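You operate a simulated robot arm through the tools that you are given. There is no shell and no other tool. Be economical: measure what you need, move in short steps, check, and stop when the job is done.

You run a simulated robot arm. Do the job below in one go: nothing can be reset, and whatever is moved stays where it is left.

JOB
Take the wide-thin silver pipe on the top of the stock counter and put it away on the top between the two grooves. Open the drawer of the stock counter, fetch the collars pack from the inside of the drawer of the stock counter and set it on top of the teal band boards box, then shut the drawer. Put the filter labelled "wide" from the top of the stock counter on the free end of the board counter and the filter marked "mesh" on the front of the roll counter. Put the blue band green dryer tube on the top of the stock counter away on the blue bay of the side bench. Fetch the grey bung cap and set it on the back of the spray bench. Do these in any order. Set down upright: wide-thin silver pipe, filter.
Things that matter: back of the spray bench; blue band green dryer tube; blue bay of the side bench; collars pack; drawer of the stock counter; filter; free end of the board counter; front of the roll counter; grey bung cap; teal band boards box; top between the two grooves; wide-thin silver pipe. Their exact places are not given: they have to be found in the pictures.

It is judged by the outcome, as a careful person would: the job done as asked, and still so three seconds after it is handed in. It fails if anything else is knocked over, pushed out of place, dropped, spilled or broken. Lids that push on must go on centred and level and be pressed home; caps that screw on are set level and turned clockwise until they are tight.

ROBOT AND FRAMES
A 7-joint arm with a two-finger gripper on a trunk, on a base that drives. Base frame: it is fixed to the floor where the robot stands at the start and does not move with it; the origin is under the middle of the robot, x ahead of it, y to its left, z up; the surface under the hand at the start is at about z = 860. Lengths are in mm, angles in degrees, forces in N, time in s.
With the tool pointing down near the work surface it reaches from about 300 to 740 mm from the robot's upright axis, wherever it stands. Its first joint turns from -166.0 to 166.0 degrees. Places, roughly: back of the spray bench [-1900, -1600, 900]; blue band green dryer tube (7x7x25 cm) [500, 400, 1000]; blue bay of the side bench [600, -4100, 800]; drawer of the stock counter [500, 300, 700]; filter [500, 250, 1000]; free end of the board counter (40x20 cm) [580, 2140, 820]; front of the roll counter (18x32 cm) [-1760, 1340, 860]; grey bung cap (6x6x6 cm) [700, 500, 900]; teal band boards box [-1500, -2000, 250]; top between the two grooves [600, -2200, 900]; wide-thin silver pipe [500, 250, 1000]. Payload 2.94 kg.
Tool frame: the origin (TCP) lies between the finger pads and is the grasp point; the fingertips stand 30 mm ahead of it; z points along the fingers, y is the line along which they close. The gripper opens to 138 mm. The gripper's body begins 109 mm behind the TCP.
Orientation is that of the tool frame in the base frame, as [roll, pitch, yaw] about the fixed x, y, z axes, in that order (R = Rz(yaw) Ry(pitch) Rx(roll)). With the fingers straight down and closing along the base's y, the tool's x points along the base's -x, its y along +y and its z along -z.

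CONTROLS
- The arm moves only by the tool apply_moves. Its argument "targets" is a list of rows, each a list of 7 numbers: the shift along the base's x, y, z in units of 200 mm (1.0 is 200 mm), then the turn, a rotation vector about the base's x, y, z in units of 45 degrees (1.0 is 45 degrees), then the closure, from 0 (fully open) to 1 (shut). In form: [[tx, ty, tz, ax, ay, az, hand], ...]. A call has 1 to 20 rows; each row is the pose to reach, as a shift and turn from the pose commanded when the call began. A call with a number of a shift or a turn outside -1 to 1 is refused whole. A row lasts 0.2 s, in which the tool goes at most 50 mm and 8.6 degrees; a call with a longer step from one row to the next is refused whole, and so is a gripper value outside its range. Where a pose cannot be reached the arm comes as near as it can. A force on the tool above 40 N (or 10 N above the force at the start of the call, whichever is more), or a blocked arm, ends the call early, and 0.2 s more pass. Each finger halts on what it meets, pressing with about 34 N; the grip force reading is that of the motor and also rises with nothing between the fingers. The clock runs only during rows and for 0.2 s after the last one: add rows that repeat a pose to give the fingers time. The reply holds the time, the measured pose of the TCP, the force on the tool along the base axes, the opening and the grip force, in the units named above and with some noise, with the torque about the TCP (base axes, N m) and any sound that the robot's microphone picked up.
- Cameras (640 x 400 px; columns grow to the right, rows downward): "scene" is now at [-13.8, 143.7, 1473]; the picture's right is [0.14, -0.99, 0.00], its down [-0.87, -0.12, -0.49] and it looks along [0.48, 0.07, -0.87] (base axes); focal length 254 px, centre (320, 200). "wrist" rides on the gripper at [71, 19, -146] in the tool frame; the picture's right is [-0.26, 0.97, 0.00], its down [-0.85, -0.23, -0.48] and it looks along [-0.46, -0.12, 0.88] (tool axes); focal length 280 px, centre (320, 200).
- capture(camera): a new picture of that camera. It takes no simulated time.
- move_column(by): slides the trunk up (or, below 0, down) by that many mm; the arm and the scene camera ride with it, the base frame stays. It gives what a move gives, with no picture.
- base_move(legs): drives the robot by 1 to 6 legs, each [ahead, left, turn to the left] in mm, mm and degrees, along the robot's own axes; the way and the turn of a leg run together, so that a leg with both is an arc; at most 1500 mm and 180 degrees a leg. The arm and the cameras ride along, it lands a little off, and it stops where it bumps. It gives what a move gives.
- turn_head(pan, tilt): turns the head with the scene camera to pan (to the left, within 86 degrees either way) and tilt (down, from -29 to 69), counted from straight ahead of the robot. It gives what a move gives.
- measure_at(camera, pixels): for up to 12 pixels [column, row] of the newest picture of that camera ("zoom" is the newest enlarged one), the place [x, y, z] in the base frame of the surface seen there, good to about 2 mm. It takes no simulated time.
- enlarge(camera, box): a new picture of the part [left, top, right, bottom] of that camera's present view, enlarged. It takes no simulated time.
- hand_in(): hands the job in; it is judged then, once.

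Keep the steps short. Do not move on a guess: measure, check each grasp and each placing, and mend mistakes. In all there are 138 turns and 170 pictures (those below and enlarged ones count). Leave the gripper open and the arm clear of the work at the hand-in unless told otherwise, and finish with a single line.

The tools are called by a JSON object that holds its "name" and its "arguments". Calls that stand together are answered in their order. apply_moves: Moves the arm, as the interface text tells. Its arguments: {"type":"object","properties":{"targets":{"type":"array"}},"required":["targets"]} The other tools are called the same way: move_column (by) slides the trunk up or down; base_move (legs) drives the base; turn_head (pan, tilt) turns the head that bears the scene camera; capture (camera) takes a picture; measure_at (camera, pixels) gives the place of the surface under pixels of a picture; enlarge (camera, box) takes an enlarged picture of a part of a camera's view; hand_in () hands the job in.

At the start:

```text
clock: 0.0
eef_pos: [343.2, 378.0, 1140.6]
tcp_rot: [179.9, 0.0, -179.9]
wrist_force: [0.4, -0.1, -0.6]
wrist_torque: [0.01, 0.0, 0.01]
finger_gap: 137.8
grasp_force: 0.2
trunk travel left (down, up): [-350.0, 104.0]
robot x, y, heading: [3.0, -1.2, -0.0]
head pan, tilt: [7.8, 60.9]
```

scene: 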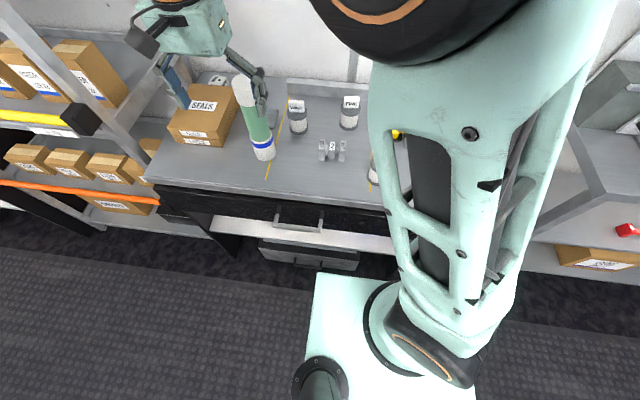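
wrist: 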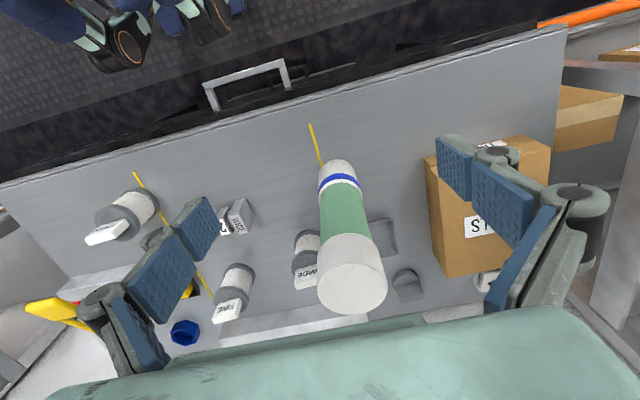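

I see the stock counter with several filters, a tube and a box. I'll enlarge both views to read the labels.

{"name": "enlarge", "arguments": {"camera": "wrist", "box": [60, 120, 440, 350]}}

{"name": "enlarge", "arguments": {"camera": "scene", "box": [150, 60, 420, 280]}}

{"name": "measure_at", "arguments": {"camera": "wrist", "pixels": [[340, 165], [350, 285], [305, 240], [236, 275], [130, 205], [407, 285], [380, 240], [240, 215], [185, 332], [250, 75], [300, 180], [500, 180]]}}

```text
1.68 times, centred on (250, 235) of wrist
```

zoom: 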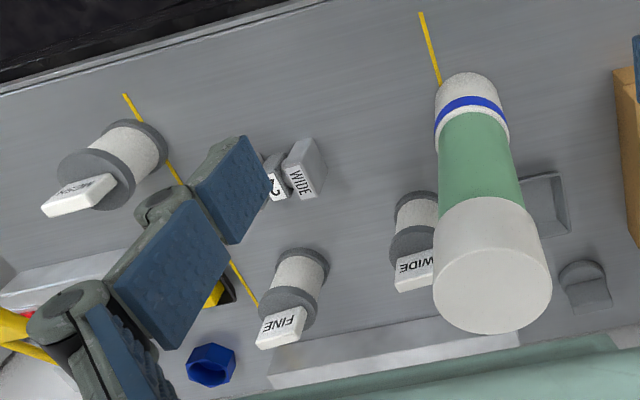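

```text
1.82 times, centred on (285, 170) of scene
```

zoom: 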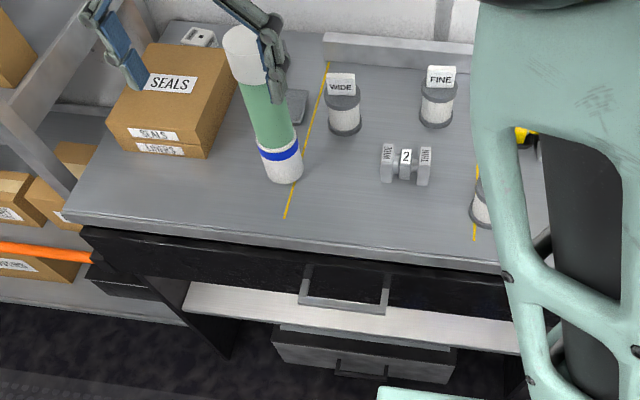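

```text
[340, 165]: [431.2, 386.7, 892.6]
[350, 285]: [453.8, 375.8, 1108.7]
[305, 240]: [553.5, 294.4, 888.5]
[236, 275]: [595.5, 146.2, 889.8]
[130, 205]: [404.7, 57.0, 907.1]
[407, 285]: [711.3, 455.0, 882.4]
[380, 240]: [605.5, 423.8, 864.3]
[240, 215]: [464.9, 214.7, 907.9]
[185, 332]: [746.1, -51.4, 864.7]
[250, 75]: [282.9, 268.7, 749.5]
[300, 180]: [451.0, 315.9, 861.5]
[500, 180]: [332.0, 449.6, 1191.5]
```

The "2 / WIDE" item and the small grey pieces at the back need a closer look.

{"name": "enlarge", "arguments": {"camera": "scene", "box": [280, 85, 390, 175]}}

{"name": "enlarge", "arguments": {"camera": "wrist", "box": [190, 180, 440, 320]}}

{"name": "enlarge", "arguments": {"camera": "scene", "box": [165, 60, 325, 180]}}

```text
4.44 times, centred on (335, 130) of scene
```

zoom: 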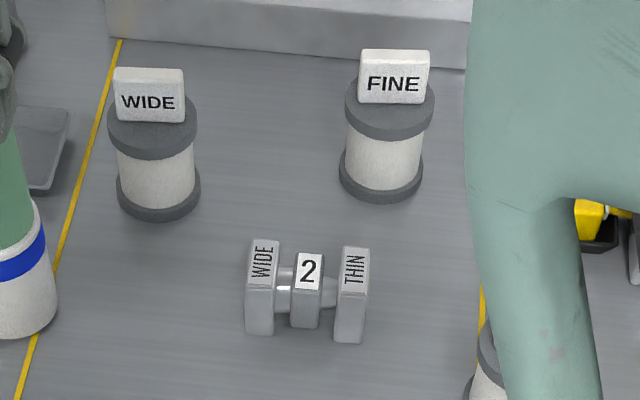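

```text
2.56 times, centred on (315, 250) of wrist
```

zoom: 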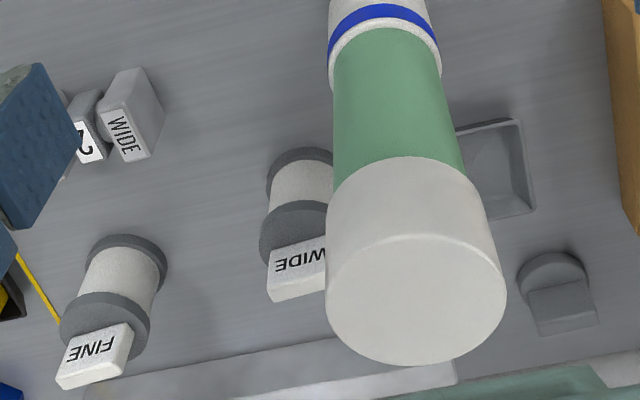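

```text
3.33 times, centred on (245, 120) of scene
```

zoom: 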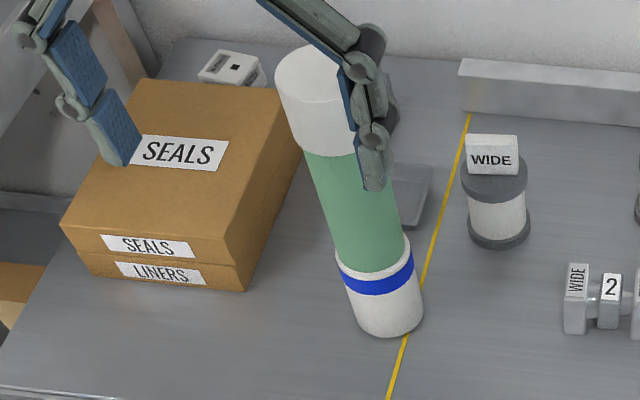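

The wide-thin pipe is the dumbbell piece with its labels facing up. The tube stands in front of the hand, so I'll measure its outline and survey the surroundings.

{"name": "measure_at", "arguments": {"camera": "wrist", "pixels": [[350, 243], [352, 308], [321, 280], [384, 275], [340, 180], [345, 210], [322, 200], [362, 200]]}}

{"name": "turn_head", "arguments": {"pan": 80, "tilt": 25}}

{"name": "capture", "arguments": {"camera": "scene"}}

{"name": "turn_head", "arguments": {"pan": -80, "tilt": 25}}

{"name": "capture", "arguments": {"camera": "scene"}}

```text
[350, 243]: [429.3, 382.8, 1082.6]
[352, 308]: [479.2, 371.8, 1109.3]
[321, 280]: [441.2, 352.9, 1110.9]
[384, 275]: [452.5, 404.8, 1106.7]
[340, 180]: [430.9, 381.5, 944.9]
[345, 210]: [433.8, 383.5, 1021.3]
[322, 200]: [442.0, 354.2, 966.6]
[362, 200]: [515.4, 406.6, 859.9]
```

```text
clock: 1.4
eef_pos: [343.9, 377.7, 1141.4]
tcp_rot: [179.9, 0.0, -180.0]
wrist_force: [-0.2, 0.0, 1.0]
wrist_torque: [0.0, -0.02, 0.0]
finger_gap: 138.3
grasp_force: 0.1
trunk travel left (down, up): [-350.0, 104.0]
robot x, y, heading: [1.4, -3.2, -0.2]
head pan, tilt: [80.0, 25.0]
```

```text
162 pictures are left
```

scene: 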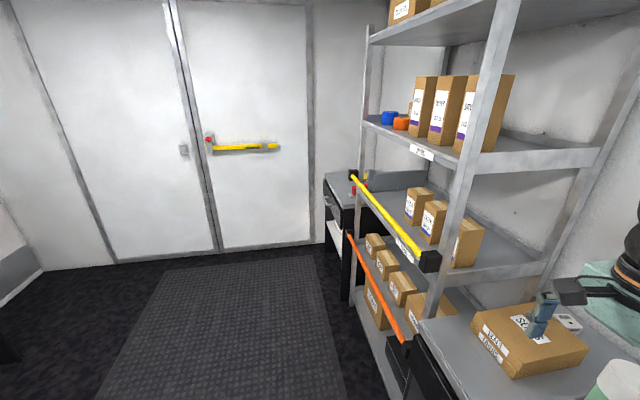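

```text
clock: 3.9
eef_pos: [343.5, 377.1, 1139.5]
tcp_rot: [180.0, 0.0, -179.9]
wrist_force: [0.4, 0.0, -0.4]
wrist_torque: [0.01, 0.02, 0.0]
finger_gap: 138.0
grasp_force: 0.1
trunk travel left (down, up): [-350.0, 104.0]
robot x, y, heading: [1.6, 1.5, -0.2]
head pan, tilt: [-80.0, 25.0]
```

```text
161 pictures are left
```

scene: 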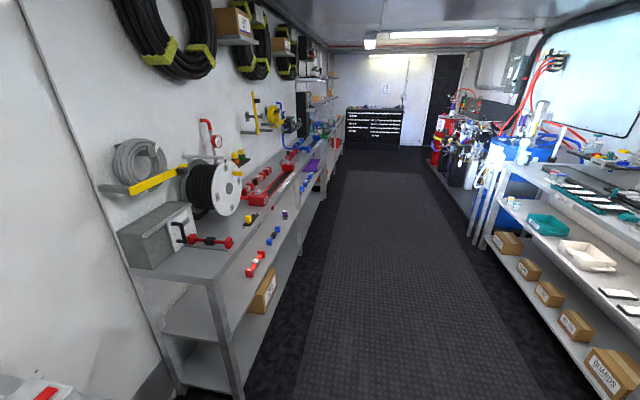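

The room is a long corridor. The tube axis is at about (465, 379), with its top at z 1110. I'll go forward over it, down to TCP z 1060, and close.

{"name": "apply_moves", "arguments": {"targets": [[0.2, 0, 0, 0, 0, 0, 0], [0.4, 0.005, 0, 0, 0, 0, 0], [0.61, 0.01, 0, 0, 0, 0, 0], [0.61, 0.01, -0.2, 0, 0, 0, 0], [0.61, 0.01, -0.4, 0, 0, 0, 0], [0.61, 0.01, -0.4, 0, 0, 0, 0.3], [0.61, 0.01, -0.4, 0, 0, 0, 0.6], [0.61, 0.01, -0.4, 0, 0, 0, 0.8], [0.61, 0.01, -0.4, 0, 0, 0, 0.8]]}}

{"name": "capture", "arguments": {"camera": "wrist"}}

```text
clock: 5.9
eef_pos: [467.1, 378.7, 1060.7]
tcp_rot: [-180.0, 0.0, 180.0]
wrist_force: [1.5, -0.5, 0.2]
wrist_torque: [0.03, -0.01, 0.0]
finger_gap: 59.6
grasp_force: 33.8
trunk travel left (down, up): [-350.0, 104.0]
robot x, y, heading: [2.5, 1.9, 0.1]
head pan, tilt: [-80.0, 25.0]
```

```text
160 pictures are left
```

wrist: 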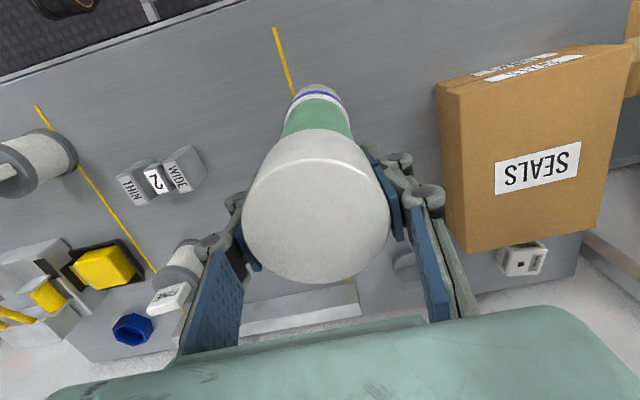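

The tube is gripped with a 59.6 mm gap. I'll lift it straight up 130 mm and back off.

{"name": "apply_moves", "arguments": {"targets": [[0, 0, 0.2, 0, 0, 0, 0.8], [0, 0, 0.4, 0, 0, 0, 0.8], [0, 0, 0.65, 0, 0, 0, 0.8], [-0.2, 0, 0.65, 0, 0, 0, 0.8], [-0.4, -0.1, 0.65, 0, 0, 0, 0.8], [-0.5, -0.3, 0.65, 0, 0, 0, 0.8], [-0.5, -0.5, 0.65, 0, 0, 0, 0.8]]}}

{"name": "base_move", "arguments": {"legs": [[-400, 0, 0], [0, -1500, 0]]}}

{"name": "capture", "arguments": {"camera": "scene"}}

```text
clock: 7.5
eef_pos: [366.3, 279.2, 1191.1]
tcp_rot: [179.9, 0.1, 180.0]
wrist_force: [-0.8, -0.1, -3.0]
wrist_torque: [-0.02, -0.03, -0.03]
finger_gap: 59.2
grasp_force: 34.1
trunk travel left (down, up): [-350.0, 104.0]
robot x, y, heading: [2.2, 1.6, -0.0]
head pan, tilt: [-80.0, 25.0]
```

```text
clock: 22.7
eef_pos: [-50.9, -1192.9, 1190.5]
tcp_rot: [-180.0, 0.0, 179.6]
wrist_force: [0.5, -0.1, -4.3]
wrist_torque: [0.02, -0.03, 0.01]
finger_gap: 59.2
grasp_force: 34.1
trunk travel left (down, up): [-350.0, 104.0]
robot x, y, heading: [-419.6, -1468.5, -0.6]
head pan, tilt: [-80.0, 25.0]
```

```text
159 pictures are left
```

scene: 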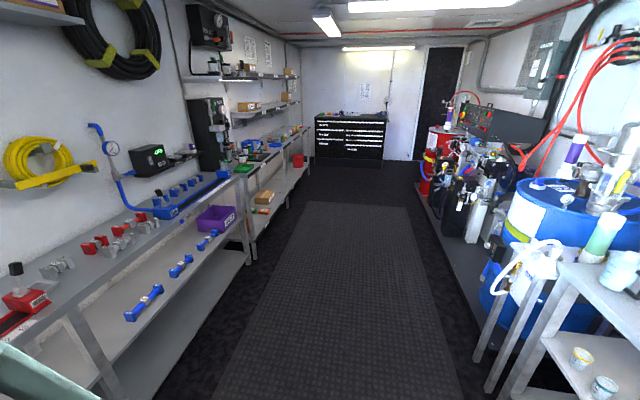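

Corridor is clear. I'll strafe on toward y ≈ -3900.

{"name": "base_move", "arguments": {"legs": [[0, -1500, 0.6], [0, -950, 0]]}}

{"name": "turn_head", "arguments": {"pan": -15, "tilt": 35}}

{"name": "capture", "arguments": {"camera": "scene"}}

```text
clock: 44.1
eef_pos: [-39.3, -3613.3, 1190.6]
tcp_rot: [-179.9, 0.0, -178.9]
wrist_force: [0.2, 0.5, -3.1]
wrist_torque: [0.02, -0.04, -0.03]
finger_gap: 59.2
grasp_force: 33.9
trunk travel left (down, up): [-350.0, 104.0]
robot x, y, heading: [-397.8, -3899.8, 1.2]
head pan, tilt: [-80.0, 25.0]
```

```text
clock: 45.4
eef_pos: [-40.6, -3612.9, 1190.8]
tcp_rot: [-180.0, 0.0, -179.0]
wrist_force: [0.3, 0.0, -3.3]
wrist_torque: [0.03, 0.0, -0.02]
finger_gap: 59.3
grasp_force: 33.9
trunk travel left (down, up): [-350.0, 104.0]
robot x, y, heading: [-403.5, -3899.2, 1.0]
head pan, tilt: [-15.0, 35.0]
```

```text
158 pictures are left
```

scene: 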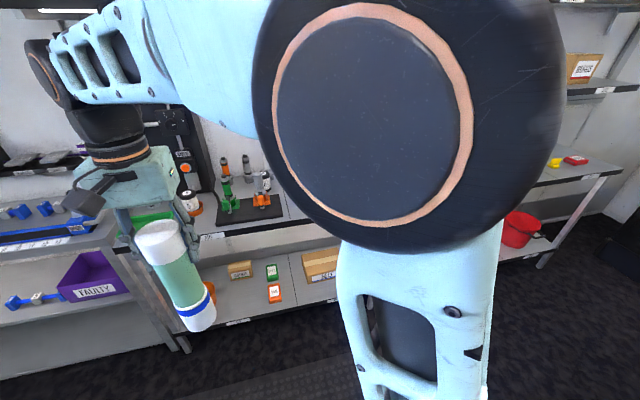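

The arm blocks the view ahead. I'll shift further right so that the bay comes into view left of the arm.

{"name": "base_move", "arguments": {"legs": [[0, -550, -1]]}}

{"name": "turn_head", "arguments": {"pan": 15, "tilt": 35}}

{"name": "capture", "arguments": {"camera": "scene"}}

{"name": "capture", "arguments": {"camera": "wrist"}}

```text
clock: 50.8
eef_pos: [-28.3, -4178.9, 1191.0]
tcp_rot: [-180.0, 0.0, 179.1]
wrist_force: [0.5, 0.0, -4.9]
wrist_torque: [0.04, -0.05, -0.01]
finger_gap: 58.6
grasp_force: 34.3
trunk travel left (down, up): [-350.0, 104.0]
robot x, y, heading: [-399.3, -4452.9, -0.7]
head pan, tilt: [-15.0, 35.0]
```

```text
clock: 51.7
eef_pos: [-29.9, -4178.1, 1190.1]
tcp_rot: [-180.0, 0.0, 179.2]
wrist_force: [0.6, 0.1, -4.1]
wrist_torque: [0.0, -0.03, 0.0]
finger_gap: 59.3
grasp_force: 33.8
trunk travel left (down, up): [-350.0, 104.0]
robot x, y, heading: [-402.7, -4455.0, -0.9]
head pan, tilt: [15.0, 35.0]
```

```text
157 pictures are left
```

scene: 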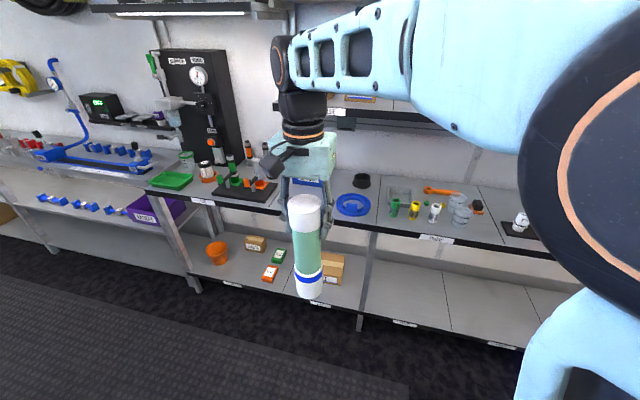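

```text
156 pictures are left
```

wrist: 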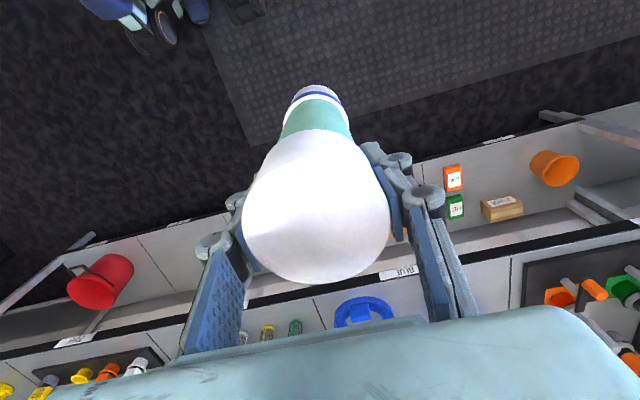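

I see bay labels along the bench edge, with "BLUE" under a blue ring. I'll enlarge to check the layout.

{"name": "enlarge", "arguments": {"camera": "scene", "box": [180, 150, 560, 350]}}

{"name": "measure_at", "arguments": {"camera": "scene", "pixels": [[335, 205], [378, 215], [355, 203], [372, 228], [352, 213], [355, 192], [395, 205], [430, 238], [202, 202], [370, 190], [337, 225], [480, 225]]}}

{"name": "enlarge", "arguments": {"camera": "wrist", "box": [200, 230, 540, 370]}}

```text
1.68 times, centred on (370, 250) of scene
```

zoom: 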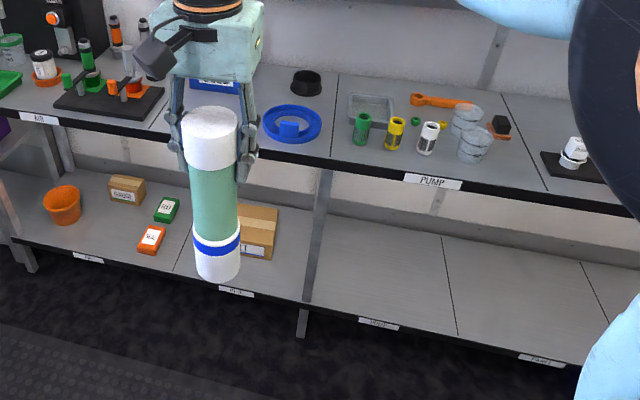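

```text
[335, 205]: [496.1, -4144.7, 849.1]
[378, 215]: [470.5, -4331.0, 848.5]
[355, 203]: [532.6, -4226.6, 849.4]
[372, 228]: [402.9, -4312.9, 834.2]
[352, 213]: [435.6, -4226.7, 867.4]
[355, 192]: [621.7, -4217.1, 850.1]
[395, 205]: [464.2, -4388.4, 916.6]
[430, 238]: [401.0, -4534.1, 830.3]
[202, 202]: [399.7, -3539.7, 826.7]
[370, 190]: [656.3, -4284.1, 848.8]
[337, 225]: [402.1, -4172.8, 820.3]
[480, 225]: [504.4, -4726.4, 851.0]
```

```text
1.88 times, centred on (370, 300) of wrist
```

zoom: 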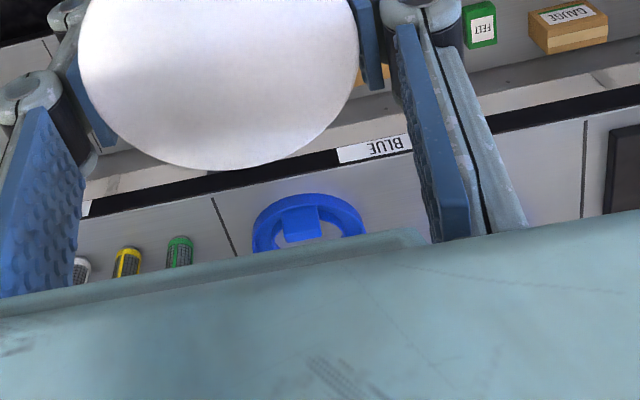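

The BLUE bay is on the top at z ≈ 849, but the hand hides its middle. I'll move the hand aside to see.

{"name": "apply_moves", "arguments": {"targets": [[0, 0.25, 0, 0, 0, 0, 0.8], [0, 0.5, 0, 0, 0, 0, 0.8], [0, 0.75, 0, 0, 0, 0, 0.8], [0, 1.0, 0, 0, 0, 0, 0.8]]}}

{"name": "enlarge", "arguments": {"camera": "scene", "box": [160, 130, 480, 330]}}

```text
clock: 52.7
eef_pos: [-30.9, -3978.7, 1189.9]
tcp_rot: [-179.9, -0.1, 179.1]
wrist_force: [0.3, 0.3, -3.8]
wrist_torque: [-0.02, -0.01, 0.03]
finger_gap: 59.1
grasp_force: 34.1
trunk travel left (down, up): [-350.0, 104.0]
robot x, y, heading: [-401.5, -4453.8, -1.0]
head pan, tilt: [15.0, 35.0]
```

```text
2.00 times, centred on (320, 230) of scene
```

zoom: 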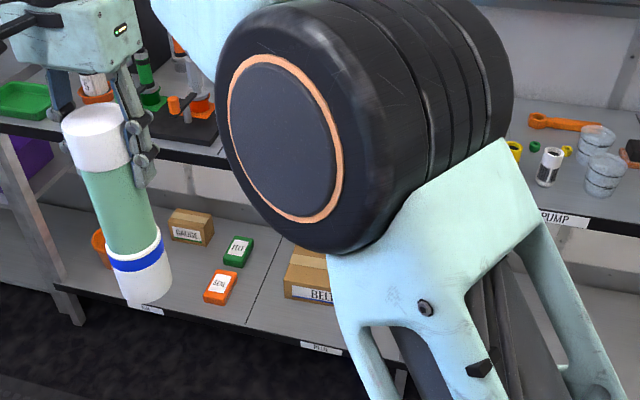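

The elbow got in the way. I'll go to the other side instead.

{"name": "apply_moves", "arguments": {"targets": [[0, -0.25, 0, 0, 0, 0, 0.8], [0, -0.5, 0, 0, 0, 0, 0.8], [0, -0.75, 0, 0, 0, 0, 0.8], [0, -1.0, 0, 0, 0, 0, 0.8]]}}

{"name": "apply_moves", "arguments": {"targets": [[0, -0.25, 0, 0, 0, 0, 0.8], [0, -0.5, 0, 0, 0, 0, 0.8], [0, -0.75, 0, 0, 0, 0, 0.8]]}}

{"name": "enlarge", "arguments": {"camera": "scene", "box": [160, 130, 480, 330]}}

```text
clock: 53.7
eef_pos: [-31.7, -4180.3, 1191.2]
tcp_rot: [179.9, 0.0, 179.1]
wrist_force: [0.1, 0.2, -4.6]
wrist_torque: [0.04, 0.0, 0.04]
finger_gap: 59.1
grasp_force: 34.0
trunk travel left (down, up): [-350.0, 104.0]
robot x, y, heading: [-398.8, -4452.0, -0.6]
head pan, tilt: [15.0, 35.0]
```

```text
clock: 54.5
eef_pos: [-29.2, -4331.4, 1189.4]
tcp_rot: [-180.0, -0.1, 179.1]
wrist_force: [-0.1, 0.1, -3.5]
wrist_torque: [-0.02, 0.0, 0.0]
finger_gap: 59.0
grasp_force: 33.9
trunk travel left (down, up): [-350.0, 104.0]
robot x, y, heading: [-397.8, -4451.2, -1.0]
head pan, tilt: [15.0, 35.0]
```

```text
2.00 times, centred on (320, 230) of scene
```

zoom: 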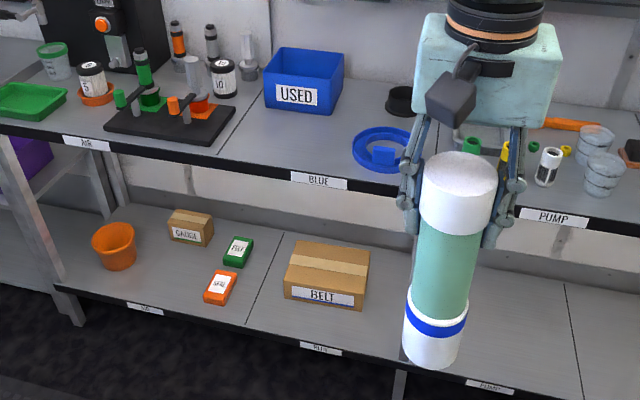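

The bay holds a USED bin, a black ring and a blue ring, with free space in front of the bin around zoom (290, 140). Measuring it.

{"name": "measure_at", "arguments": {"camera": "zoom", "pixels": [[290, 140], [265, 112], [305, 113], [217, 152], [250, 105], [355, 150], [320, 181], [340, 60], [282, 50], [235, 110], [340, 130], [270, 155]]}}

```text
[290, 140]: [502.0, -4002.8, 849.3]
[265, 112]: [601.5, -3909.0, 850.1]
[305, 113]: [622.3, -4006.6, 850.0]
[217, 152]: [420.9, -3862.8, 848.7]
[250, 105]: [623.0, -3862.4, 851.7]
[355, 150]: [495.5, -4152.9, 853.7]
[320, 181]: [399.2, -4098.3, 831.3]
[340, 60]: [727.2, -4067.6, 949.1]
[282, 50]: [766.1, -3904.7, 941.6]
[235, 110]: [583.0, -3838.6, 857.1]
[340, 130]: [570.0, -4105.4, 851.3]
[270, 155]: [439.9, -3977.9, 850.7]
```

Free spot: (510, -4015), z 849.5. I'll drive in to about (-10, -4250), with the tube bottom well clear at z 990.

{"name": "base_move", "arguments": {"legs": [[0, 200, 0.9], [385, 0, 0]]}}

```text
clock: 59.0
eef_pos: [354.0, -4121.5, 1189.7]
tcp_rot: [-180.0, 0.0, -179.8]
wrist_force: [-1.1, -0.2, -3.4]
wrist_torque: [0.02, -0.02, -0.01]
finger_gap: 58.9
grasp_force: 34.1
trunk travel left (down, up): [-350.0, 104.0]
robot x, y, heading: [-13.6, -4252.5, 0.3]
head pan, tilt: [15.0, 35.0]
```

Now I'll move over the spot and descend to just above contact.

{"name": "apply_moves", "arguments": {"targets": [[0.2, 0.12, 0, 0, 0, 0, 0.8], [0.4, 0.25, 0, 0, 0, 0, 0.8], [0.6, 0.4, 0, 0, 0, 0, 0.8], [0.78, 0.53, 0, 0, 0, 0, 0.8], [0.78, 0.53, -0.2, 0, 0, 0, 0.8], [0.78, 0.53, -0.4, 0, 0, 0, 0.8], [0.78, 0.53, -0.6, 0, 0, 0, 0.8], [0.78, 0.53, -0.66, 0, 0, 0, 0.8], [0.78, 0.53, -0.66, 0, 0, 0, 0.8]]}}

{"name": "capture", "arguments": {"camera": "wrist"}}

{"name": "capture", "arguments": {"camera": "scene"}}

```text
clock: 61.0
eef_pos: [510.1, -4017.5, 1059.4]
tcp_rot: [-180.0, 0.0, -179.8]
wrist_force: [-0.6, 0.1, -3.8]
wrist_torque: [0.03, 0.02, -0.07]
finger_gap: 59.0
grasp_force: 34.0
trunk travel left (down, up): [-350.0, 104.0]
robot x, y, heading: [-13.7, -4252.2, 0.4]
head pan, tilt: [15.0, 35.0]
```

```text
151 pictures are left
```

wrist: 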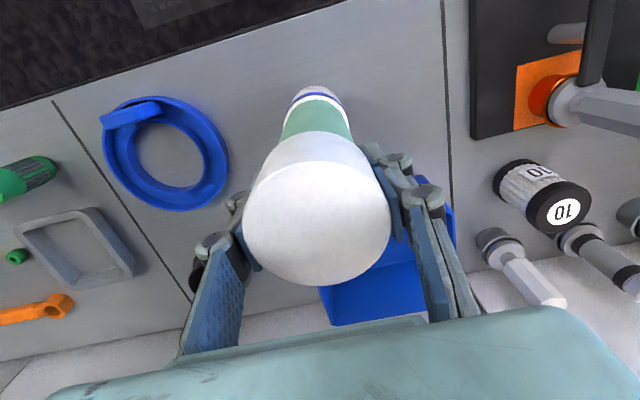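

```text
150 pictures are left
```

scene: 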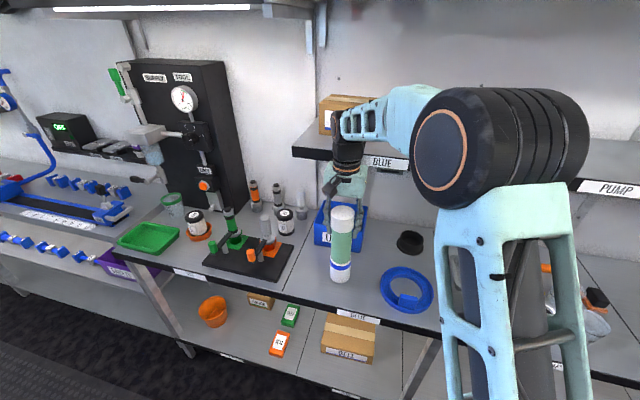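

Clear on all sides inside the bay. I'll lower in fine steps until contact.

{"name": "apply_moves", "arguments": {"targets": [[0, 0, -0.025, 0, 0, 0, 0.8], [0, 0, -0.04, 0, 0, 0, 0.8], [0, 0, -0.048, 0, 0, 0, 0.8], [0, 0, -0.052, 0, 0, 0, 0.8], [0, 0, -0.052, 0, 0, 0, 0.8]]}}

```text
clock: 62.1
eef_pos: [509.5, -4017.8, 1048.8]
tcp_rot: [179.9, 0.3, -179.8]
wrist_force: [-0.5, -1.9, 15.7]
wrist_torque: [-0.02, 0.47, 0.09]
finger_gap: 59.3
grasp_force: 33.8
trunk travel left (down, up): [-350.0, 104.0]
robot x, y, heading: [-10.2, -4254.6, 0.6]
head pan, tilt: [15.0, 35.0]
```

Contact (15.7 N up). I'll release, then rise 100 mm straight up.

{"name": "apply_moves", "arguments": {"targets": [[0, 0, 0, 0, 0, 0, 0.6], [0, 0, 0, 0, 0, 0, 0.3], [0, 0, 0, 0, 0, 0, 0], [0, 0, 0, 0, 0, 0, 0], [0, 0, 0.2, 0, 0, 0, 0], [0, 0, 0.4, 0, 0, 0, 0], [0, 0, 0.6, 0, 0, 0, 0], [-0.2, 0, 0.7, 0, 0, 0, 0], [-0.4, 0, 0.8, 0, 0, 0, 0], [-0.6, 0, 0.8, 0, 0, 0, 0]]}}

{"name": "enlarge", "arguments": {"camera": "scene", "box": [180, 150, 480, 350]}}

```text
clock: 64.3
eef_pos: [387.2, -4017.7, 1207.2]
tcp_rot: [-180.0, 0.0, -179.9]
wrist_force: [0.7, -0.3, 0.3]
wrist_torque: [0.03, -0.01, -0.02]
finger_gap: 138.1
grasp_force: 0.0
trunk travel left (down, up): [-350.0, 104.0]
robot x, y, heading: [-10.6, -4252.6, 0.2]
head pan, tilt: [15.0, 35.0]
```

```text
2.00 times, centred on (330, 250) of scene
```

zoom: 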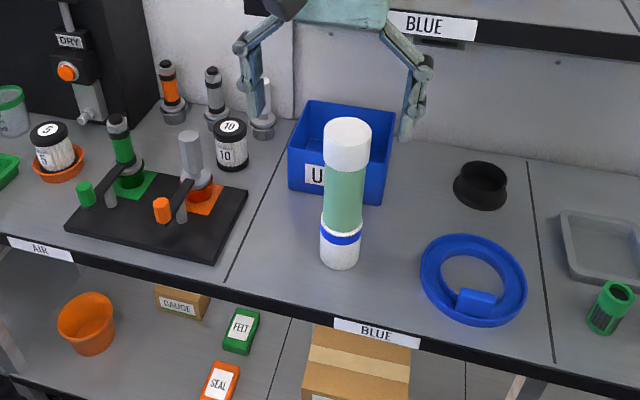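

The tube stands in the BLUE bay. Next I'll back out and look at the pipe's destination near (600, -2200) on the way.

{"name": "base_move", "arguments": {"legs": [[-390, 0, 0], [0, 1500, 0], [0, 230, 0]]}}

{"name": "turn_head", "arguments": {"pan": 22, "tilt": 35}}

{"name": "capture", "arguments": {"camera": "scene"}}

```text
clock: 81.7
eef_pos: [-25.6, -2303.2, 1206.9]
tcp_rot: [179.9, 0.1, -178.9]
wrist_force: [-0.4, 1.1, -0.7]
wrist_torque: [-0.02, 0.02, 0.04]
finger_gap: 138.0
grasp_force: 0.0
trunk travel left (down, up): [-350.0, 104.0]
robot x, y, heading: [-424.6, -2546.6, 1.1]
head pan, tilt: [15.0, 35.0]
```

```text
clock: 82.4
eef_pos: [-25.7, -2303.9, 1206.2]
tcp_rot: [-180.0, 0.0, -179.0]
wrist_force: [-0.3, -0.1, -0.6]
wrist_torque: [0.01, 0.01, -0.02]
finger_gap: 138.1
grasp_force: 0.1
trunk travel left (down, up): [-350.0, 104.0]
robot x, y, heading: [-426.9, -2545.6, 1.3]
head pan, tilt: [22.0, 35.0]
```

```text
148 pictures are left
```

scene: 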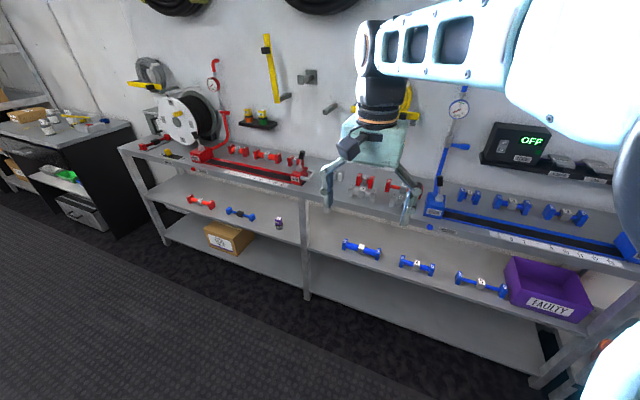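

{"name": "enlarge", "arguments": {"camera": "scene", "box": [260, 130, 480, 270]}}

{"name": "capture", "arguments": {"camera": "wrist"}}

```text
2.86 times, centred on (370, 200) of scene
```

zoom: 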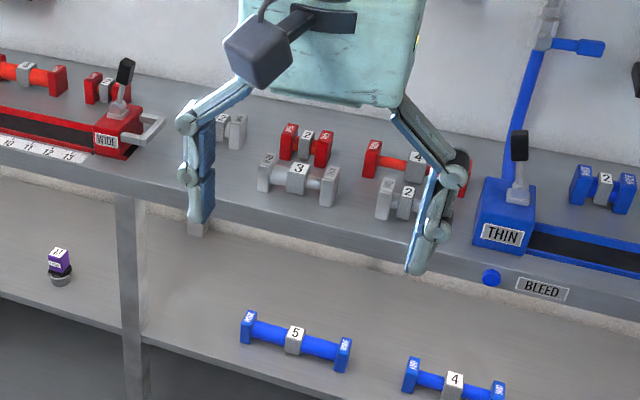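

```text
146 pictures are left
```

wrist: 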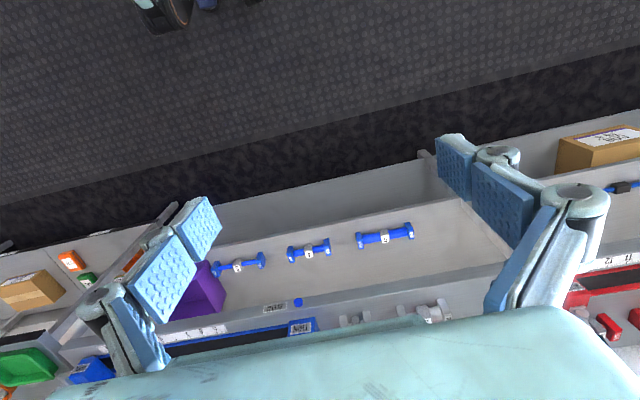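

The two grooves are the red (WIDE) and blue (THIN) troughs, and the area between them already holds several pipes. The hand hides part of it, so I'll shift the view.

{"name": "base_move", "arguments": {"legs": [[0, -450, -1]]}}

{"name": "turn_head", "arguments": {"pan": 42, "tilt": 35}}

{"name": "capture", "arguments": {"camera": "scene"}}

{"name": "enlarge", "arguments": {"camera": "scene", "box": [170, 100, 420, 260]}}

```text
clock: 86.9
eef_pos: [-17.1, -2764.5, 1207.0]
tcp_rot: [179.9, 0.0, -179.8]
wrist_force: [0.5, -0.8, -0.4]
wrist_torque: [-0.03, -0.01, -0.03]
finger_gap: 138.4
grasp_force: 0.1
trunk travel left (down, up): [-350.0, 104.0]
robot x, y, heading: [-420.9, -3000.5, 0.1]
head pan, tilt: [22.0, 35.0]
```

```text
clock: 87.8
eef_pos: [-16.2, -2764.2, 1205.2]
tcp_rot: [-179.9, 0.0, -179.8]
wrist_force: [0.6, -0.1, 0.4]
wrist_torque: [0.01, -0.04, -0.01]
finger_gap: 138.0
grasp_force: 0.1
trunk travel left (down, up): [-350.0, 104.0]
robot x, y, heading: [-418.8, -3001.2, 0.0]
head pan, tilt: [42.0, 35.0]
```

```text
145 pictures are left
```

scene: 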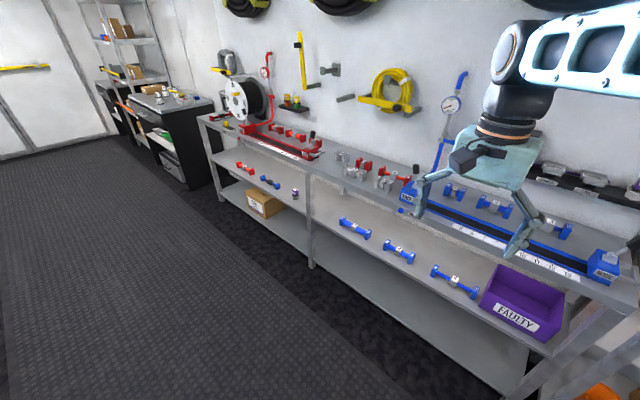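

```text
2.50 times, centred on (295, 180) of scene
```

zoom: 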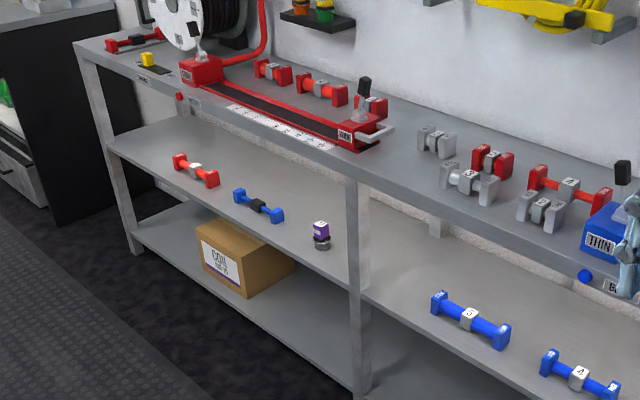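

Free space looks to be around zoom (405, 170), between the red trough and the "3" pipe. Measuring the area.

{"name": "measure_at", "arguments": {"camera": "zoom", "pixels": [[405, 170], [418, 150], [452, 155], [443, 185], [498, 190], [395, 135], [368, 152], [470, 168], [395, 185], [430, 205], [520, 222], [600, 240]]}}

{"name": "enlarge", "arguments": {"camera": "scene", "box": [300, 130, 420, 220]}}

```text
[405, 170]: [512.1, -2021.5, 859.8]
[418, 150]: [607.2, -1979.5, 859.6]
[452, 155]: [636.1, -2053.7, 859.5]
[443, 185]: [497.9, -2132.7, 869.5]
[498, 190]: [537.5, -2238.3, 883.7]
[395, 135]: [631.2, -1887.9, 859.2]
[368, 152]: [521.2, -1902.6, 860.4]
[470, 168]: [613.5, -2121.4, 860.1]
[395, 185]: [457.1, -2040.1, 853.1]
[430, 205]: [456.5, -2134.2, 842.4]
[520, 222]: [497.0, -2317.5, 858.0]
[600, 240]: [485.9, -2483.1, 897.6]
```

```text
4.44 times, centred on (360, 175) of scene
```

zoom: 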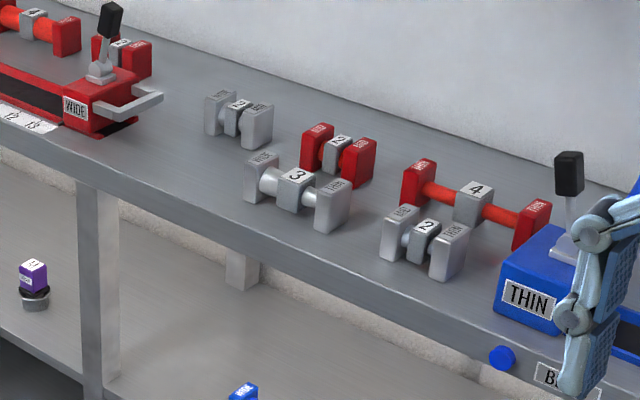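

A free spot is at (515, -2015), z 860. Now I'll return to the stock counter for the pipe.

{"name": "base_move", "arguments": {"legs": [[0, 1500, 0], [0, 1500, 0], [400, 0, 0]]}}

{"name": "turn_head", "arguments": {"pan": 10, "tilt": 50}}

{"name": "capture", "arguments": {"camera": "wrist"}}

{"name": "capture", "arguments": {"camera": "scene"}}

```text
clock: 116.1
eef_pos: [431.0, 221.1, 1206.7]
tcp_rot: [-180.0, 0.0, 178.5]
wrist_force: [0.3, -0.1, -0.7]
wrist_torque: [-0.01, -0.03, 0.01]
finger_gap: 137.9
grasp_force: 0.0
trunk travel left (down, up): [-350.0, 104.0]
robot x, y, heading: [20.0, -3.0, -1.5]
head pan, tilt: [42.0, 35.0]
```

```text
clock: 117.1
eef_pos: [431.6, 220.9, 1206.4]
tcp_rot: [-180.0, 0.0, 178.5]
wrist_force: [-0.3, 0.1, 0.6]
wrist_torque: [0.01, -0.01, -0.02]
finger_gap: 138.1
grasp_force: 0.0
trunk travel left (down, up): [-350.0, 104.0]
robot x, y, heading: [20.6, -0.1, -1.5]
head pan, tilt: [10.0, 50.0]
```

```text
142 pictures are left
```

wrist: 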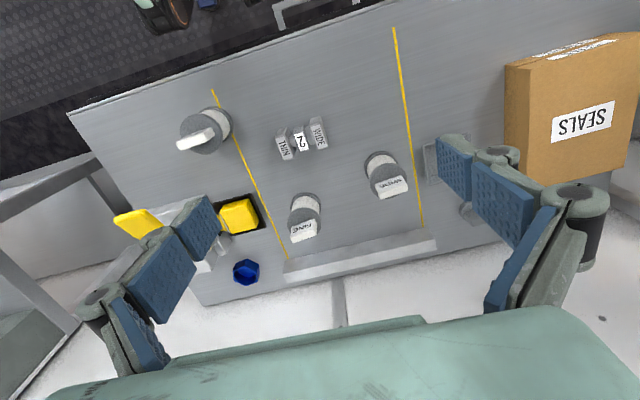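

```text
141 pictures are left
```

scene: 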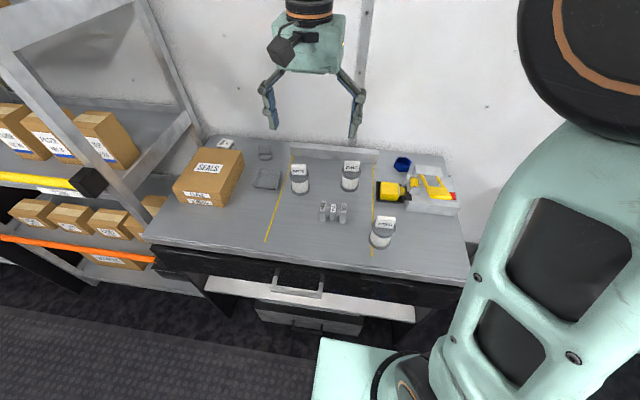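

{"name": "enlarge", "arguments": {"camera": "wrist", "box": [250, 100, 350, 180]}}

{"name": "measure_at", "arguments": {"camera": "wrist", "pixels": [[282, 130], [285, 145], [286, 156], [301, 140], [302, 130], [317, 120], [317, 135], [318, 148], [325, 135], [278, 145], [301, 148], [330, 165]]}}

```text
5.00 times, centred on (300, 140) of wrist
```

zoom: 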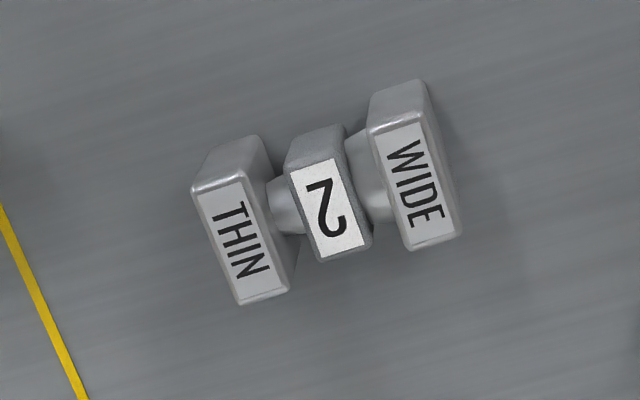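

```text
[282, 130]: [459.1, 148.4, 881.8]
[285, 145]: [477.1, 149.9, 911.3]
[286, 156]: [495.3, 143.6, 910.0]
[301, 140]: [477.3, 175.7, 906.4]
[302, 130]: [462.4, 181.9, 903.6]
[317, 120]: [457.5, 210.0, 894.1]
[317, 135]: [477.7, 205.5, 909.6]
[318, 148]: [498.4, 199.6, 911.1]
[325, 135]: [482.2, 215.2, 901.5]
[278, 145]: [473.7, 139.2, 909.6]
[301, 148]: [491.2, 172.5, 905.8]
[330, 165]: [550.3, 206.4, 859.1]
```

The pipe spans y 137–216 and is centred at about (478.5, 176.5), with its top at 911. I'll grip it by the end faces along y.

{"name": "apply_moves", "arguments": {"targets": [[0.1, -0.1, -0.2, 0, 0, 0.033, 0], [0.235, -0.222, -0.4, 0, 0, 0.033, 0], [0.235, -0.222, -0.6, 0, 0, 0.033, 0], [0.235, -0.222, -0.8, 0, 0, 0.033, 0], [0.235, -0.222, -1.0, 0, 0, 0.033, 0], [0.235, -0.222, -1.0, 0, 0, 0.033, 0]]}}

{"name": "capture", "arguments": {"camera": "wrist"}}

```text
refused: row 2 steps farther than a row can; nothing moved
```

```text
139 pictures are left
```

wrist: 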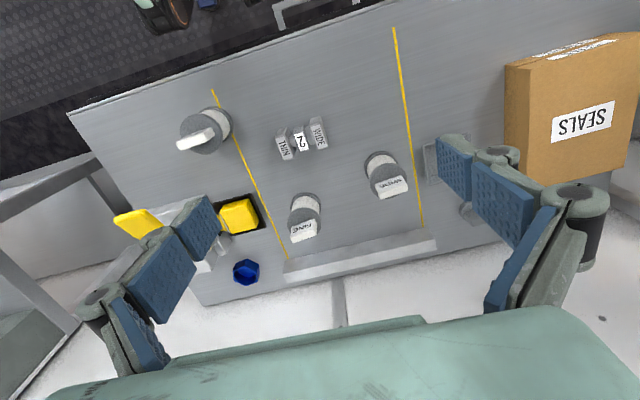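

Row 2's combined step was too long; I'll use smaller steps.

{"name": "apply_moves", "arguments": {"targets": [[0.12, -0.11, -0.15, 0, 0, 0.033, 0], [0.235, -0.222, -0.3, 0, 0, 0.033, 0], [0.235, -0.222, -0.5, 0, 0, 0.033, 0], [0.235, -0.222, -0.75, 0, 0, 0.033, 0], [0.235, -0.222, -1.0, 0, 0, 0.033, 0], [0.235, -0.222, -1.0, 0, 0, 0.033, 0]]}}

{"name": "capture", "arguments": {"camera": "wrist"}}

```text
clock: 118.5
eef_pos: [478.8, 176.9, 1005.3]
tcp_rot: [-179.9, 0.0, -179.9]
wrist_force: [-0.2, -0.6, 0.9]
wrist_torque: [-0.03, 0.03, -0.01]
finger_gap: 137.8
grasp_force: 0.1
trunk travel left (down, up): [-350.0, 104.0]
robot x, y, heading: [20.5, -5.2, -1.7]
head pan, tilt: [10.0, 50.0]
```

```text
138 pictures are left
```

wrist: 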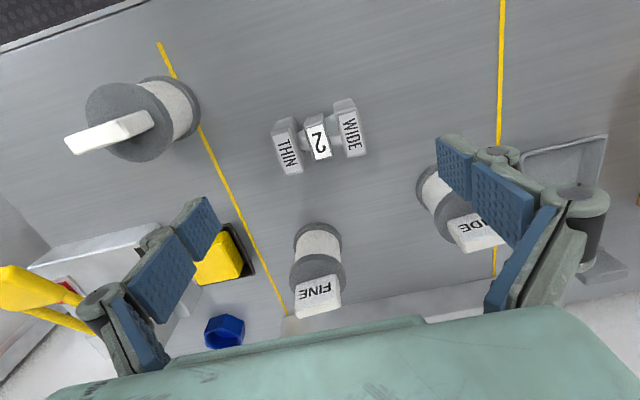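

The projected TCP lies right on the "2" block (318, 140). I'll descend to z 900 and close gently.

{"name": "apply_moves", "arguments": {"targets": [[0, 0, -0.2, 0, 0, 0, 0], [0, 0, -0.4, 0, 0, 0, 0], [0, 0, -0.53, 0, 0, 0, 0], [0, 0, -0.53, 0, 0, 0, 0.2], [0, 0, -0.53, 0, 0, 0, 0.4], [0, 0, -0.53, 0, 0, 0, 0.55], [0, 0, -0.53, 0, 0, 0, 0.6], [0, 0, -0.53, 0, 0, 0, 0.6]]}}

{"name": "capture", "arguments": {"camera": "wrist"}}

```text
clock: 120.3
eef_pos: [478.5, 177.2, 901.6]
tcp_rot: [-179.9, 0.0, 180.0]
wrist_force: [-0.3, 0.5, 0.0]
wrist_torque: [-0.03, -0.02, 0.0]
finger_gap: 79.2
grasp_force: 33.4
trunk travel left (down, up): [-350.0, 104.0]
robot x, y, heading: [25.9, -2.6, -1.3]
head pan, tilt: [10.0, 50.0]
```

```text
137 pictures are left
```

wrist: 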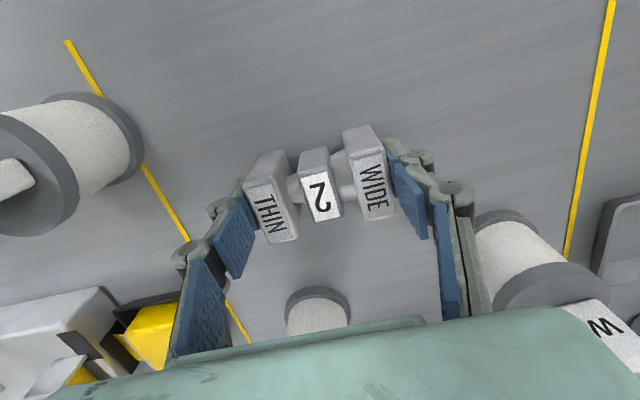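

Gripped (79 mm gap). I'll lift 200 mm, back out and strafe to y ≈ -2200.

{"name": "apply_moves", "arguments": {"targets": [[0, 0, 0.1, 0, 0, 0, 0.6], [0, 0, 0.3, 0, 0, 0, 0.6], [0, 0, 0.5, 0, 0, 0, 0.6], [0, 0, 0.75, 0, 0, 0, 0.6], [0, 0, 1.0, 0, 0, 0, 0.6], [-0.2, 0, 1.0, 0, 0, 0, 0.6], [-0.4, 0, 1.0, 0, 0, 0, 0.6]]}}

{"name": "base_move", "arguments": {"legs": [[-420, 0, 1.5], [0, -1500, 0], [0, -800, 0]]}}

{"name": "turn_head", "arguments": {"pan": 25, "tilt": 45}}

{"name": "capture", "arguments": {"camera": "scene"}}

```text
clock: 121.9
eef_pos: [396.5, 174.2, 1098.5]
tcp_rot: [-179.8, -0.3, 179.9]
wrist_force: [0.0, -0.3, 0.4]
wrist_torque: [0.0, 0.02, 0.02]
finger_gap: 55.2
grasp_force: 0.0
trunk travel left (down, up): [-350.0, 104.0]
robot x, y, heading: [21.2, -2.7, -1.5]
head pan, tilt: [10.0, 50.0]
```

```text
clock: 144.4
eef_pos: [-35.0, -2112.4, 1100.5]
tcp_rot: [-180.0, 0.0, -179.2]
wrist_force: [0.4, -0.3, -0.3]
wrist_torque: [0.0, -0.01, -0.01]
finger_gap: 55.3
grasp_force: 0.2
trunk travel left (down, up): [-350.0, 104.0]
robot x, y, heading: [-405.9, -2296.5, -0.7]
head pan, tilt: [10.0, 50.0]
```

```text
clock: 145.1
eef_pos: [-34.2, -2113.4, 1103.2]
tcp_rot: [179.9, 0.2, -179.1]
wrist_force: [0.5, -0.3, 1.4]
wrist_torque: [-0.04, 0.04, 0.03]
finger_gap: 55.1
grasp_force: 0.0
trunk travel left (down, up): [-350.0, 104.0]
robot x, y, heading: [-409.5, -2293.8, -0.6]
head pan, tilt: [25.0, 45.0]
```

```text
136 pictures are left
```

scene: 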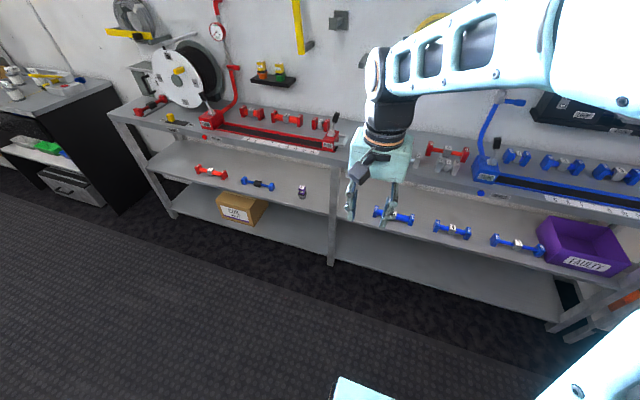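

The gap fell to 55 mm: the pipe slipped out during the lift. I'll go back and see where it is before doing anything else.

{"name": "base_move", "arguments": {"legs": [[0, 1500, 0.6], [0, 800, 0], [200, 0, 0]]}}

{"name": "turn_head", "arguments": {"pan": 10, "tilt": 50}}

{"name": "capture", "arguments": {"camera": "scene"}}

{"name": "capture", "arguments": {"camera": "wrist"}}

```text
clock: 166.8
eef_pos: [244.5, 196.2, 1100.5]
tcp_rot: [180.0, -0.1, 179.7]
wrist_force: [0.3, 0.2, 0.2]
wrist_torque: [0.0, 0.03, -0.02]
finger_gap: 55.4
grasp_force: 0.1
trunk travel left (down, up): [-350.0, 104.0]
robot x, y, heading: [-130.9, 20.0, -2.1]
head pan, tilt: [25.0, 45.0]
```

```text
clock: 167.6
eef_pos: [244.5, 194.8, 1099.4]
tcp_rot: [-180.0, -0.1, 179.5]
wrist_force: [-0.2, 0.4, -0.1]
wrist_torque: [0.04, -0.01, -0.02]
finger_gap: 55.3
grasp_force: 0.1
trunk travel left (down, up): [-350.0, 104.0]
robot x, y, heading: [-132.5, 18.6, -1.9]
head pan, tilt: [10.0, 50.0]
```

```text
135 pictures are left
```

scene: 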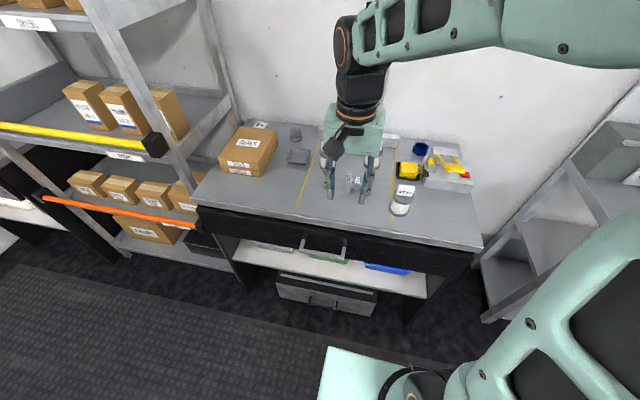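

```text
134 pictures are left
```

wrist: 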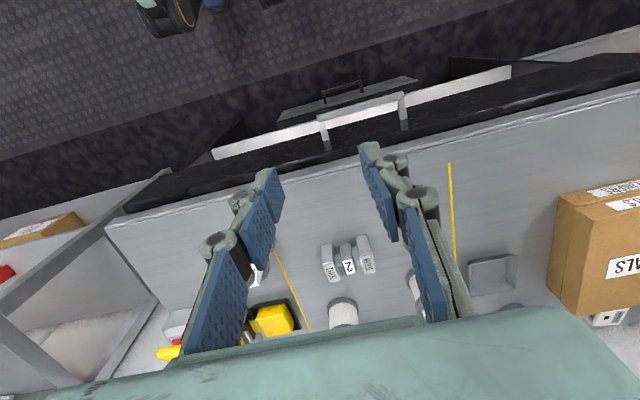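

The pipe is still upright near its old place. I'll open the hand, drive closer and re-grip lower with full closing command, checking right after a small lift.

{"name": "apply_moves", "arguments": {"targets": [[0, 0, 0, 0, 0, 0, 0.3], [0, 0, 0, 0, 0, 0, 0], [0, 0, 0, 0, 0, 0, 0], [0, 0, 0, 0, 0, 0, 0]]}}

{"name": "base_move", "arguments": {"legs": [[150, 0, 1.8]]}}

{"name": "enlarge", "arguments": {"camera": "wrist", "box": [200, 80, 440, 240]}}

```text
clock: 168.6
eef_pos: [245.0, 194.4, 1100.6]
tcp_rot: [180.0, -0.1, 179.6]
wrist_force: [-0.7, -1.1, 0.0]
wrist_torque: [-0.02, 0.01, 0.0]
finger_gap: 138.0
grasp_force: 0.1
trunk travel left (down, up): [-350.0, 104.0]
robot x, y, heading: [-130.3, 21.9, -2.1]
head pan, tilt: [10.0, 50.0]
```

```text
clock: 170.0
eef_pos: [391.3, 202.4, 1101.1]
tcp_rot: [180.0, -0.1, -178.8]
wrist_force: [-0.3, 0.5, -1.1]
wrist_torque: [0.02, 0.04, -0.03]
finger_gap: 137.8
grasp_force: 0.1
trunk travel left (down, up): [-350.0, 104.0]
robot x, y, heading: [17.5, 17.1, -0.4]
head pan, tilt: [10.0, 50.0]
```

```text
2.50 times, centred on (320, 160) of wrist
```

zoom: 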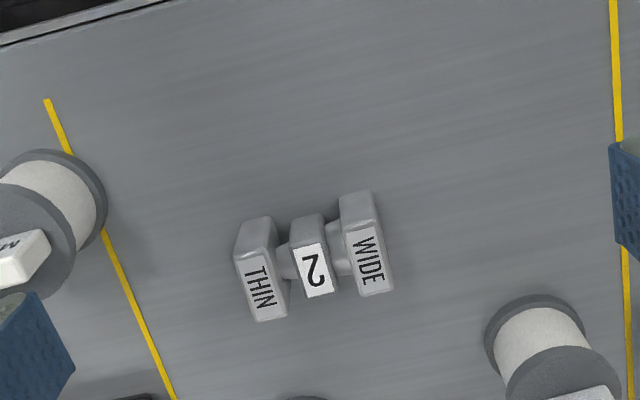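

{"name": "measure_at", "arguments": {"camera": "zoom", "pixels": [[252, 250], [275, 312], [243, 285], [314, 285], [354, 225], [378, 290], [385, 250], [310, 255], [300, 215], [362, 255], [260, 285]]}}

```text
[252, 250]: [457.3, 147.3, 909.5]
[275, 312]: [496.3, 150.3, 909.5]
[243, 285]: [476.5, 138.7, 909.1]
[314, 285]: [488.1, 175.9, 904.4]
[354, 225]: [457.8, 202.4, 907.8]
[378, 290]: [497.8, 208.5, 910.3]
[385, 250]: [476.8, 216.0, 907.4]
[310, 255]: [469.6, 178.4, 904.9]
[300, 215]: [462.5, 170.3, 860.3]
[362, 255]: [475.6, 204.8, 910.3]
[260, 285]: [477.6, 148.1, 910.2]
```

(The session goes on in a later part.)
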